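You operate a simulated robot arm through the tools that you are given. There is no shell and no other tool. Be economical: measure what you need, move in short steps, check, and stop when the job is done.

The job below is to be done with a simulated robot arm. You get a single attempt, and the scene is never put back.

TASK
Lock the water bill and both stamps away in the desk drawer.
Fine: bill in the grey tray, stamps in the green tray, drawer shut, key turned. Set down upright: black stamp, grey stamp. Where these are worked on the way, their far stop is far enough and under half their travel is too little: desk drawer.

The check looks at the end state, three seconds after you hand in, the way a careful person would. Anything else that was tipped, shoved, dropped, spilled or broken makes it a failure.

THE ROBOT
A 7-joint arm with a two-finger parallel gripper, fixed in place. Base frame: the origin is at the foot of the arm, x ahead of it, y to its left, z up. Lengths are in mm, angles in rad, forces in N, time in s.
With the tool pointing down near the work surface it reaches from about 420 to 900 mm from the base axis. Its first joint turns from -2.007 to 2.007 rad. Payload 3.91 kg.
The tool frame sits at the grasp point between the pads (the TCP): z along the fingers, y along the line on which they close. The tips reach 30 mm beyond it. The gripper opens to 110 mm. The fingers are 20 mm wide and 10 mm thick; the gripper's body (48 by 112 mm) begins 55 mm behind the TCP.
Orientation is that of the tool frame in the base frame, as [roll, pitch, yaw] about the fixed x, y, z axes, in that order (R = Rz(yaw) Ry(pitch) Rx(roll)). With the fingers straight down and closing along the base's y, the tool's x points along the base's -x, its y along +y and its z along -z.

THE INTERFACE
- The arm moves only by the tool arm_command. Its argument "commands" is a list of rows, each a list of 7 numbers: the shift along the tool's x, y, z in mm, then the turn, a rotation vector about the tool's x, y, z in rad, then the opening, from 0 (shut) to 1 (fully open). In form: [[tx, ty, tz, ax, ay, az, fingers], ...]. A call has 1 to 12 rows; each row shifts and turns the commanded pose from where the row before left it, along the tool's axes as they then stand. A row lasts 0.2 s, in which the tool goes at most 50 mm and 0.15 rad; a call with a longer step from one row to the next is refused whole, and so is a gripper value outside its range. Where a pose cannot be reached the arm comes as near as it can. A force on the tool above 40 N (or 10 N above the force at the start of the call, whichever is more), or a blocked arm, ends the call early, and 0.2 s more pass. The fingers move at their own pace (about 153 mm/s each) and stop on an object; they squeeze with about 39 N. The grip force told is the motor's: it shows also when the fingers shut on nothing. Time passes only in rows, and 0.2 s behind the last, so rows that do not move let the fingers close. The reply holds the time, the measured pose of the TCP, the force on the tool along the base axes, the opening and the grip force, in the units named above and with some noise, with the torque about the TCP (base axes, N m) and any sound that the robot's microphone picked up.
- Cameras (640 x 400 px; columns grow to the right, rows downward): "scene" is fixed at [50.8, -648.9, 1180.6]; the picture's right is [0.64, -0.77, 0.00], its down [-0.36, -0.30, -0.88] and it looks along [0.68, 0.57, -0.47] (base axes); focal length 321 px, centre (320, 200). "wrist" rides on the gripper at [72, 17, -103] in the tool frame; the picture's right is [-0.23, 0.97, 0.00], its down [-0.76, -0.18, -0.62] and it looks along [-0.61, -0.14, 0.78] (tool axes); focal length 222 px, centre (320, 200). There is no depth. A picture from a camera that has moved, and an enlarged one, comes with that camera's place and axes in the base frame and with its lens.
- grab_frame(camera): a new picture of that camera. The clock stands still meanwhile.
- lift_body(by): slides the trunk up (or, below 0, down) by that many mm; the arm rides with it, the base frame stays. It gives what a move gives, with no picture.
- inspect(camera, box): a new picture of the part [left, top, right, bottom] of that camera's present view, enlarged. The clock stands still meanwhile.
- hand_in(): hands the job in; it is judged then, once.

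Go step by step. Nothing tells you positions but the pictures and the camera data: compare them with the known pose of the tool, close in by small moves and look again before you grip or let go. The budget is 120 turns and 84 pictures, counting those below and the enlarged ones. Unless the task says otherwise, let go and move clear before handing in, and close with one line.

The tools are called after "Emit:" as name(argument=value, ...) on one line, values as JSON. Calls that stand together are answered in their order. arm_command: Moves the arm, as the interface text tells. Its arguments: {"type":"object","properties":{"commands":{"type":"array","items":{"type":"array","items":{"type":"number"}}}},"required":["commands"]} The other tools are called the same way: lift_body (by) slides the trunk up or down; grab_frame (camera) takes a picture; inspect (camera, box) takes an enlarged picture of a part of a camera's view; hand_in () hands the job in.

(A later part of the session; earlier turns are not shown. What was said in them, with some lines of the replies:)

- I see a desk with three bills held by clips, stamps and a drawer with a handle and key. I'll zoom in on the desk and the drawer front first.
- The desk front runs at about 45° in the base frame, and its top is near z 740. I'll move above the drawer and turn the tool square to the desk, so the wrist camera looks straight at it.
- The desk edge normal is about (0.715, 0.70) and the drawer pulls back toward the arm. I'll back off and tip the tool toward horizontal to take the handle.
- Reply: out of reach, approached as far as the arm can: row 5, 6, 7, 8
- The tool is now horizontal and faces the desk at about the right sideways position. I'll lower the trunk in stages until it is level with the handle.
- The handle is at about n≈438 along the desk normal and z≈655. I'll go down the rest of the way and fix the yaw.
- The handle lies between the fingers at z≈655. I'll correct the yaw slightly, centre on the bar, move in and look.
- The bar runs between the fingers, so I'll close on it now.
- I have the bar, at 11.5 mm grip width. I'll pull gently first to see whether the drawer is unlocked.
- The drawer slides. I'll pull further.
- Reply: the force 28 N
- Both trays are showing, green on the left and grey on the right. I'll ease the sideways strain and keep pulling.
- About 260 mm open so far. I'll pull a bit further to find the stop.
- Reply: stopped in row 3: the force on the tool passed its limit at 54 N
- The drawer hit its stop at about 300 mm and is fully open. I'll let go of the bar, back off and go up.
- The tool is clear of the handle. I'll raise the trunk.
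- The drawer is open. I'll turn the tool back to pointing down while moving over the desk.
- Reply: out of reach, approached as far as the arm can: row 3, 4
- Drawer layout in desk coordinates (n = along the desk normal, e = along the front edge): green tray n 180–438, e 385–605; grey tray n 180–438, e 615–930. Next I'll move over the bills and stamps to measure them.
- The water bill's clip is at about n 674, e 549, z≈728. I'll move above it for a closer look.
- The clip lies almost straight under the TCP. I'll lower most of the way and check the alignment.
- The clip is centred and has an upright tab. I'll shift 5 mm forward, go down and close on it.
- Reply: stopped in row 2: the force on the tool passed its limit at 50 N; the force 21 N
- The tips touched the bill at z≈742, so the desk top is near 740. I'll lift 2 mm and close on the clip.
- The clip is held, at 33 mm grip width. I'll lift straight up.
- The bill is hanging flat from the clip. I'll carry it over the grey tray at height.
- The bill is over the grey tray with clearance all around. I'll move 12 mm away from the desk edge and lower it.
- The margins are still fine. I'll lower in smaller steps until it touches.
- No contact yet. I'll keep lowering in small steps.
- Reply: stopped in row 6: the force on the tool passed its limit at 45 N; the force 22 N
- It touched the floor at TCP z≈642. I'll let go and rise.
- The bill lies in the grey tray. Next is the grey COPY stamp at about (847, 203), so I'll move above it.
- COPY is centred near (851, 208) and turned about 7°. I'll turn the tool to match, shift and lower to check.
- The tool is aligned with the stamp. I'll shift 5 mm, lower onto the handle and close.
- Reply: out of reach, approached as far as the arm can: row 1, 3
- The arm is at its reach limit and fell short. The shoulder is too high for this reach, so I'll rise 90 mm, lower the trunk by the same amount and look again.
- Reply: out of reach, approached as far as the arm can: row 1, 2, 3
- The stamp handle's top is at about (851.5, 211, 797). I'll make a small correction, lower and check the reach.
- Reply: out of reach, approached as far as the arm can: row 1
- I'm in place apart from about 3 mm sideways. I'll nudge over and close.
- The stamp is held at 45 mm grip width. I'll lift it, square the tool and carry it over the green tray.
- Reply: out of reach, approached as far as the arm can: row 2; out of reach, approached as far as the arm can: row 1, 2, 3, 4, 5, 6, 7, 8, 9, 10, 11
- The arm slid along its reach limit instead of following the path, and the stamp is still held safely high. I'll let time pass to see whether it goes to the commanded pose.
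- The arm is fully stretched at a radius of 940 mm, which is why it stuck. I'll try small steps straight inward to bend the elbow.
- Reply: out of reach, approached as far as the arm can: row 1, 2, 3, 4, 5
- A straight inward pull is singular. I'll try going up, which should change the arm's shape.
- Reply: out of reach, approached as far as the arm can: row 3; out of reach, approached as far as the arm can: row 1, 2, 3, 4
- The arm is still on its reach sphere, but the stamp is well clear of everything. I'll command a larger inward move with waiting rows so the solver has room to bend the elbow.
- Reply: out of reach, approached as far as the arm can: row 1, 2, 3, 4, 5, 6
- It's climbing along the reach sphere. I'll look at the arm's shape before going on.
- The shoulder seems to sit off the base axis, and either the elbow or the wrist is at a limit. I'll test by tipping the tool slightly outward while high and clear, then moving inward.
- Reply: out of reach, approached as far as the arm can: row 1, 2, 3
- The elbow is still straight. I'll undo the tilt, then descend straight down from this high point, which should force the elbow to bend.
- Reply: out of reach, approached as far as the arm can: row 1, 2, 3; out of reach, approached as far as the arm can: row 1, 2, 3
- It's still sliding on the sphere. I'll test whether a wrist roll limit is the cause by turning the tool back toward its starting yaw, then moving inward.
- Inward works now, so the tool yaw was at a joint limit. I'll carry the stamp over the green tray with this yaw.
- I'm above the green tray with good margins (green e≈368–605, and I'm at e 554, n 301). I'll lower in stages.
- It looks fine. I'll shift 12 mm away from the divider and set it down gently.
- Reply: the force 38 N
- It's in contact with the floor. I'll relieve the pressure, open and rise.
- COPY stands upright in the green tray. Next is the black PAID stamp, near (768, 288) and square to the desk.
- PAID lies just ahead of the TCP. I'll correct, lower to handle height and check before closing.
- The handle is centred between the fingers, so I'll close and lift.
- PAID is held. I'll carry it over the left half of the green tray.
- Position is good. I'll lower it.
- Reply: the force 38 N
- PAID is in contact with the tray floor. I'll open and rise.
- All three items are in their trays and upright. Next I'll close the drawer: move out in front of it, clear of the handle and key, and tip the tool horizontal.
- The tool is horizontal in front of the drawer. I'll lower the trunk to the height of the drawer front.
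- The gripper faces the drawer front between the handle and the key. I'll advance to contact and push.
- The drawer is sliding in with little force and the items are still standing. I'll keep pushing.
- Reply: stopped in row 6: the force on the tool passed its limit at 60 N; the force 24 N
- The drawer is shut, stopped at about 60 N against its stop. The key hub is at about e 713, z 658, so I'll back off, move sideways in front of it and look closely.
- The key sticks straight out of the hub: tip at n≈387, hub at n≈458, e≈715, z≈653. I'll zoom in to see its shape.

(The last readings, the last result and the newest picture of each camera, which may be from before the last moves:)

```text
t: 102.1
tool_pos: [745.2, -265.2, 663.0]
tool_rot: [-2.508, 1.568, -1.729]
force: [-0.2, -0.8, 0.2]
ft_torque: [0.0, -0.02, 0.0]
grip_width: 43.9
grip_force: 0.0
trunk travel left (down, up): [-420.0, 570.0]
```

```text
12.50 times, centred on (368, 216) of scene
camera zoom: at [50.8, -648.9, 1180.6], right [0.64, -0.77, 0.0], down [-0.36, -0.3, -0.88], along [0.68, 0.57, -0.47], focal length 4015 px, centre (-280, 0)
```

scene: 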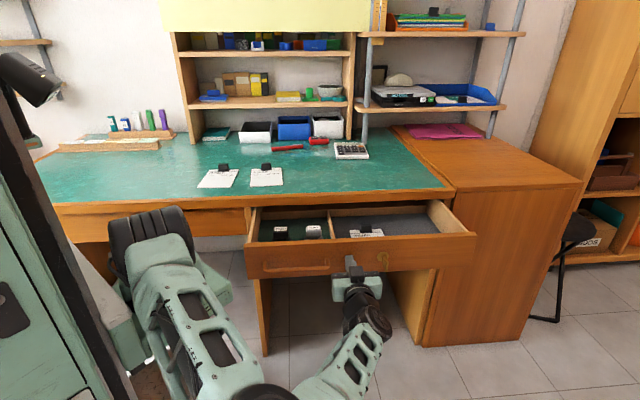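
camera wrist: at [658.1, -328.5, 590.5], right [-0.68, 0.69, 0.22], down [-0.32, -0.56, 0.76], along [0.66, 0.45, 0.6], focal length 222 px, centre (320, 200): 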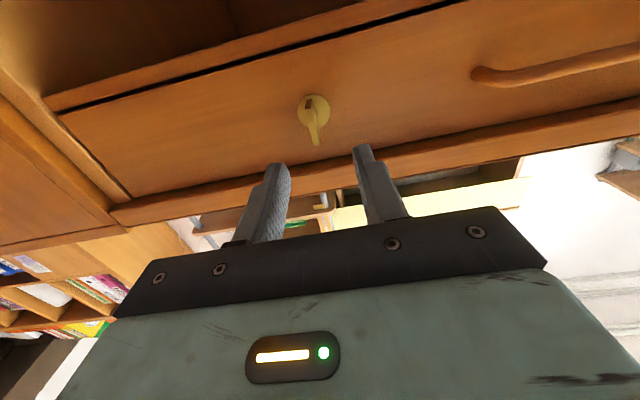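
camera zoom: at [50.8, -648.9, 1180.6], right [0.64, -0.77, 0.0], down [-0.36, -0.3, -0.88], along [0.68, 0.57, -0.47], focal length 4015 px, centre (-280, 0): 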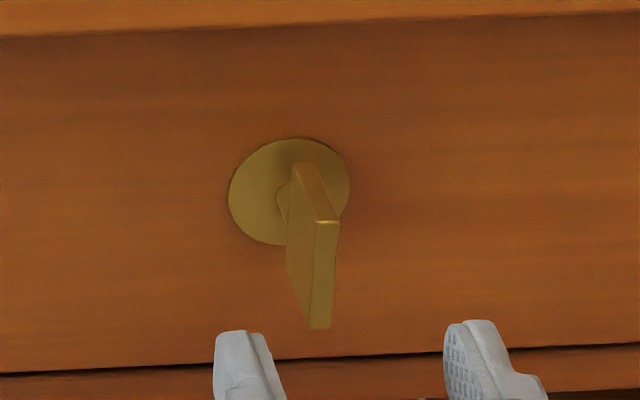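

The key's bow is a vertical plate about 6 mm thick and 30 mm tall, centred near e 717, z 651, with its front at n≈415. I'll move in to straddle it.

Emit:
arm_command(commands=[[11.5, -5.5, 20, 0, 0, 0, 0.4], [0, 0, 20, 0, 0, 0, 0.4], [0, 0, 15, 0, 0, 0, 0.4], [0, 0, 10, 0, 0, 0, 0.4], [0, 0, 0, 0, 0, 0, 0.4]])

Emit:
inspect(camera="wrist", box=[220, 70, 420, 220])

Emit:
inspect(camera="scene", box=[342, 190, 394, 232])

```text
t: 103.3
tool_pos: [794.2, -224.0, 645.6]
tool_rot: [-2.504, 1.567, -1.725]
force: [0.8, -0.2, 0.2]
ft_torque: [-0.03, 0.0, 0.01]
grip_width: 43.6
grip_force: 0.2
trunk travel left (down, up): [-420.0, 570.0]
```

```text
2.67 times, centred on (320, 145) of wrist
camera zoom: at [707.6, -286.7, 575.2], right [-0.68, 0.7, 0.22], down [-0.32, -0.56, 0.76], along [0.66, 0.45, 0.6], focal length 592 px, centre (320, 347)
```

zoom: 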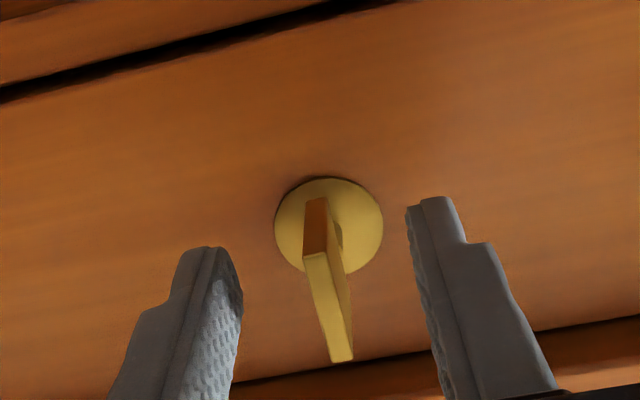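

```text
9.52 times, centred on (368, 211) of scene
camera zoom: at [50.8, -648.9, 1180.6], right [0.64, -0.77, 0.0], down [-0.36, -0.3, -0.88], along [0.68, 0.57, -0.47], focal length 3059 px, centre (-137, 95)
```

zoom: 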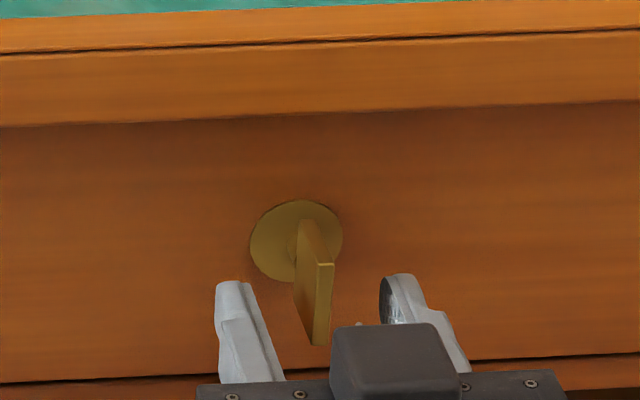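

The fingers straddle the bow and line up with the hub axis within about 2 mm. I'll nudge and close.

Emit:
arm_command(commands=[[-1, 2, 0, 0, 0, 0, 0.4], [0, 0, 0, 0, 0, 0, 0.2], [0, 0, 0, 0, 0, 0, 0], [0, 0, 0, 0, 0, 0, 0]])

```text
t: 104.3
tool_pos: [793.5, -224.5, 647.6]
tool_rot: [-2.575, 1.568, -1.798]
force: [5.4, -2.9, 0.7]
ft_torque: [0.15, -0.04, 0.7]
grip_width: 5.9
grip_force: 45.3
trunk travel left (down, up): [-420.0, 570.0]
```

I'm gripping the bow at 5.9 mm. I'll try turning clockwise, as seen from the front, in small steps and watch the torque.

Emit:
arm_command(commands=[[0, -0.8, 0, 0, 0, 0, 0], [0, 0, 0, 0, 0, 0.1, 0], [0, 0, 0, 0, 0, 0.1, 0], [0, 0, 0, 0, 0, 0.1, 0]])

```text
t: 105.3
tool_pos: [792.6, -223.2, 648.7]
tool_rot: [1.581, 1.269, 2.362]
force: [-19.1, 1.5, 0.1]
ft_torque: [-0.55, 0.39, 0.89]
grip_width: 6.0
grip_force: 44.9
trunk travel left (down, up): [-420.0, 570.0]
```

It turned 0.3 rad with almost no resistance. I'll continue, with small corrections for the side forces.

Emit:
arm_command(commands=[[0, 1, -0.8, 0, 0, 0.1, 0], [0, 0, 0, 0, 0, 0.1, 0], [0, 0, 0, 0, 0, 0.1, 0]])

Emit:
inspect(camera="scene", box=[342, 190, 394, 232])

```text
t: 106.1
tool_pos: [791.3, -222.2, 649.4]
tool_rot: [1.576, 0.974, 2.36]
force: [-32.2, 8.2, -7.1]
ft_torque: [-0.13, -0.04, 0.89]
grip_width: 5.7
grip_force: 44.6
trunk travel left (down, up): [-420.0, 570.0]
```

```text
9.52 times, centred on (368, 211) of scene
camera zoom: at [50.8, -648.9, 1180.6], right [0.64, -0.77, 0.0], down [-0.36, -0.3, -0.88], along [0.68, 0.57, -0.47], focal length 3059 px, centre (-137, 95)
```

zoom: 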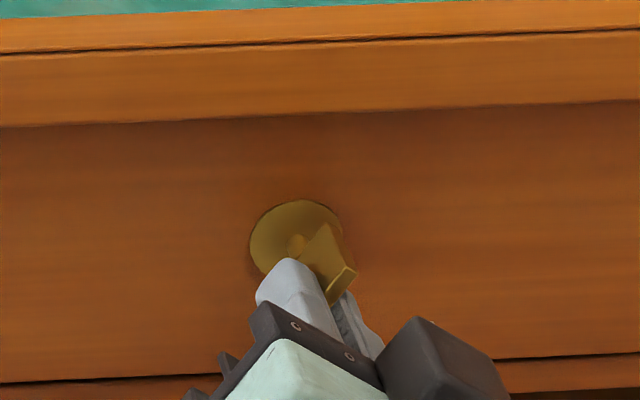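

The key is turning clockwise, about 34° so far. I'll relieve the side force and continue.

Emit:
arm_command(commands=[[0.9, 1.3, -1, 0, 0, 0, 0], [0, 0, 0, 0, 0, 0.1, 0], [0, 0, 0, 0, 0, 0.1, 0], [0, 0, 0, 0, 0, 0.1, 0]])

```text
t: 107.1
tool_pos: [790.6, -222.7, 650.2]
tool_rot: [1.574, 0.672, 2.356]
force: [-15.2, 18.3, 2.3]
ft_torque: [0.16, -0.29, 0.66]
grip_width: 5.7
grip_force: 45.2
trunk travel left (down, up): [-420.0, 570.0]
```

Emit:
arm_command(commands=[[1, 0.8, 0, 0, 0, 0, 0], [0, 0, 0, 0, 0, 0.1, 0], [0, 0, 0, 0, 0, 0.1, 0], [0, 0, 0, 0, 0, 0.1, 0]])

```text
t: 108.1
tool_pos: [790.4, -221.4, 653.2]
tool_rot: [1.571, 0.374, 2.353]
force: [-15.6, 14.8, 15.1]
ft_torque: [0.37, -0.54, 0.08]
grip_width: 5.7
grip_force: 45.4
trunk travel left (down, up): [-420.0, 570.0]
```

Emit:
arm_command(commands=[[0.6, 1.3, 0, 0, 0, 0, 0], [0, 0, 0, 0, 0, 0.1, 0], [0, 0, 0, 0, 0, 0.1, 0], [0, 0, 0, 0, 0, 0.1, 0], [0, 0, 0, 0, 0, 0.07, 0]])

Emit:
inspect(camera="scene", box=[342, 190, 394, 232])

```text
t: 109.3
tool_pos: [788.8, -220.9, 654.6]
tool_rot: [1.57, 0.004, 2.352]
force: [-9.7, 12.8, 34.3]
ft_torque: [0.18, -0.5, -0.71]
grip_width: 6.0
grip_force: 45.2
trunk travel left (down, up): [-420.0, 570.0]
```

```text
9.52 times, centred on (368, 211) of scene
camera zoom: at [50.8, -648.9, 1180.6], right [0.64, -0.77, 0.0], down [-0.36, -0.3, -0.88], along [0.68, 0.57, -0.47], focal length 3059 px, centre (-137, 95)
```

zoom: 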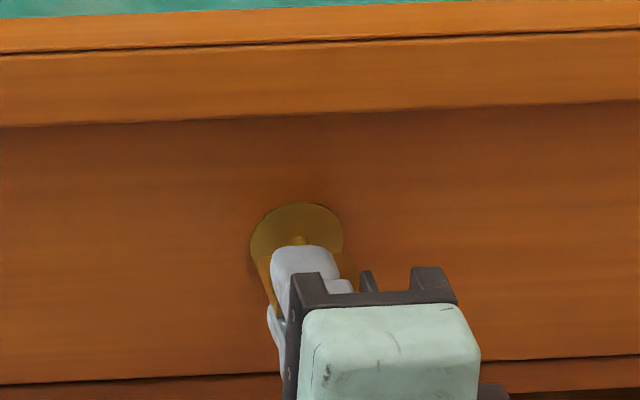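

The key is about 90° round and horizontal. I'll relieve the vertical force and turn slightly more to feel for the stop.

Emit:
arm_command(commands=[[0.5, 2, 0, 0, 0, 0, 0], [0, 0, 0, 0, 0, 0.06, 0], [0, 0, 0, 0, 0, 0.06, 0]])

```text
t: 110.1
tool_pos: [789.5, -220.7, 654.0]
tool_rot: [1.572, -0.114, 2.349]
force: [-6.4, 8.6, 22.2]
ft_torque: [-0.29, -1.11, 0.62]
grip_width: 7.6
grip_force: 44.9
trunk travel left (down, up): [-420.0, 570.0]
```

Torque is now rising and the bow is wedging the fingers apart, so the key is at its stop. I'll let go and back straight off.

Emit:
arm_command(commands=[[0, 0, 0, 0, 0, -0.05, 0], [0, 0, 0, 0, 0, 0, 0.4], [0, 0, 0, 0, 0, 0, 0.4], [0, 0, -20, 0, 0, 0, 0.4], [0, 0, -30, 0, 0, 0, 0.4], [0, 0, -40, 0, 0, 0, 0.4], [0, 0, 0, 0, 0, 0, 0.4]])

Emit:
inspect(camera="scene", box=[342, 190, 394, 232])

```text
t: 111.7
tool_pos: [725.1, -286.0, 653.3]
tool_rot: [1.573, -0.068, 2.349]
force: [-0.2, 0.5, 0.1]
ft_torque: [0.0, 0.0, -0.03]
grip_width: 44.0
grip_force: 0.0
trunk travel left (down, up): [-420.0, 570.0]
```

```text
9.52 times, centred on (368, 211) of scene
camera zoom: at [50.8, -648.9, 1180.6], right [0.64, -0.77, 0.0], down [-0.36, -0.3, -0.88], along [0.68, 0.57, -0.47], focal length 3059 px, centre (-137, 95)
```

zoom: 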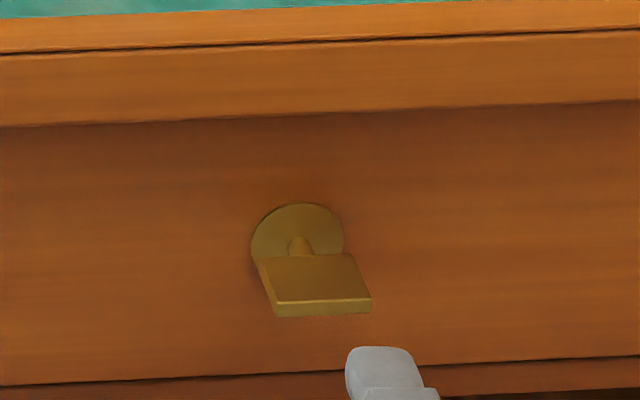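

The key is horizontal and at its stop. The gripper already closes vertically, so I'll confirm the lock with a tiny pull on the handle. First I'll move over to it.

Emit:
arm_command(commands=[[44, 0, 0, 0, 0, -0.068, 0.6], [44, 0, 0, 0, 0, 0, 0.6], [44, 0, 0, 0, 0, 0, 0.6], [44, 0, 0, 0, 0, 0, 0.6], [44, 0, 0, 0, 0, 0, 0.6], [0, 0, 25, 0, 0, 0, 0.6], [0, 0, 25, 0, 0, 0, 0.6], [0, 0, 0, 0, 0, 0, 0.6]])

Emit:
inspect(camera="scene", box=[230, 170, 480, 270])

```text
t: 113.5
tool_pos: [604.9, -92.9, 654.8]
tool_rot: [1.573, 0.0, 2.349]
force: [0.5, -0.7, 0.2]
ft_torque: [-0.02, -0.03, 0.0]
grip_width: 65.9
grip_force: 0.0
trunk travel left (down, up): [-420.0, 570.0]
```

```text
2.56 times, centred on (355, 220) of scene
camera zoom: at [50.8, -648.9, 1180.6], right [0.64, -0.77, 0.0], down [-0.36, -0.3, -0.88], along [0.68, 0.57, -0.47], focal length 822 px, centre (230, 149)
```

zoom: 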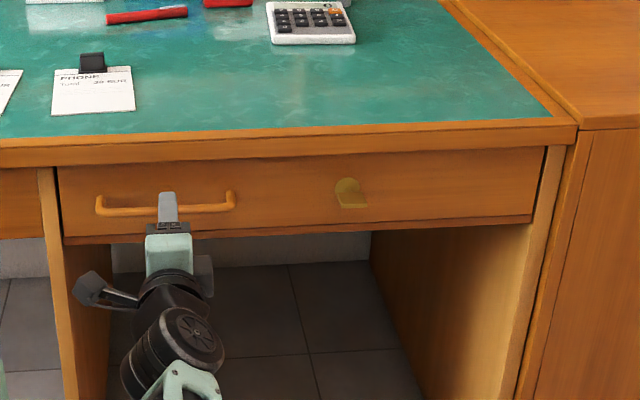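

The drawer is flush and the gripper is lined up with the bar. I'll grip it and pull by just a few millimetres.

Emit:
arm_command(commands=[[0, 0, 25, 0, 0, 0, 0.6], [0, 0, 25, 0, 0, 0, 0.6], [0, 0, 7, 0, 0, 0, 0.6], [0, 0, 0, 0, 0, 0, 0.3], [0, 0, 0, 0, 0, 0, 0], [0, 0, 0, 0, 0, 0, 0], [0, 0, 0, 0, 0, 0, 0]])

Emit:
arm_command(commands=[[0, 0, -2, 0, 0, 0, 0], [0, 0, -2, 0, 0, 0, 0], [0, 0, -2, 0, 0, 0, 0]])

```text
t: 115.1
tool_pos: [646.6, -53.9, 654.5]
tool_rot: [1.577, 0.0, 2.348]
force: [-1.5, 2.4, -17.8]
ft_torque: [-0.07, 0.0, -0.39]
grip_width: 11.8
grip_force: 44.8
trunk travel left (down, up): [-420.0, 570.0]
```

```text
t: 115.6
tool_pos: [646.5, -52.0, 653.9]
tool_rot: [1.579, -0.001, 2.348]
force: [22.6, 16.8, -4.9]
ft_torque: [-0.06, 0.06, 0.38]
grip_width: 11.8
grip_force: 44.7
trunk travel left (down, up): [-420.0, 570.0]
stopped in row 2: the force on the tool passed its limit at 47 N (the readings are from after the stop); the commanded pose is now the measured one
```

The drawer held against 47 N without moving, so it's locked. I'll let go and move clear.

Emit:
arm_command(commands=[[0, 0, 0, 0, 0, 0, 0.6], [0, 0, 0, 0, 0, 0, 0.6], [0, 0, -25, 0, 0, 0, 0.6], [0, 0, -40, 0, 0, 0, 0.6], [0, 0, -45, 0, 0, 0, 0.6], [0, 0, -45, 0, 0, 0, 0.6], [0, 0, 0, 0, 0, 0, 0.6]])

Emit:
grab_frame(camera="scene")

```text
t: 117.2
tool_pos: [538.2, -146.7, 657.1]
tool_rot: [1.557, 0.003, 2.392]
force: [0.1, -0.2, 0.3]
ft_torque: [0.01, 0.01, 0.01]
grip_width: 66.0
grip_force: 0.1
trunk travel left (down, up): [-420.0, 570.0]
```

```text
5 pictures are left
```

scene: 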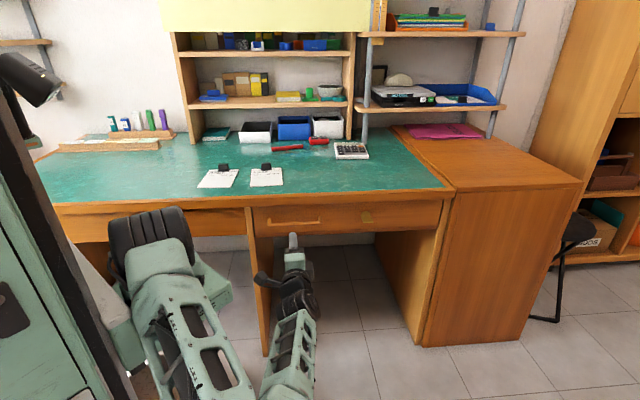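

The drawer is shut and locked, the key is turned, the desk is otherwise undisturbed and the arm is clear. I'm handing in.

Emit:
hand_in()

```text
The job is handed in.
```

The water bill is in the grey tray, both stamps were set down upright in the green tray, and the drawer is shut and locked with the key turned.
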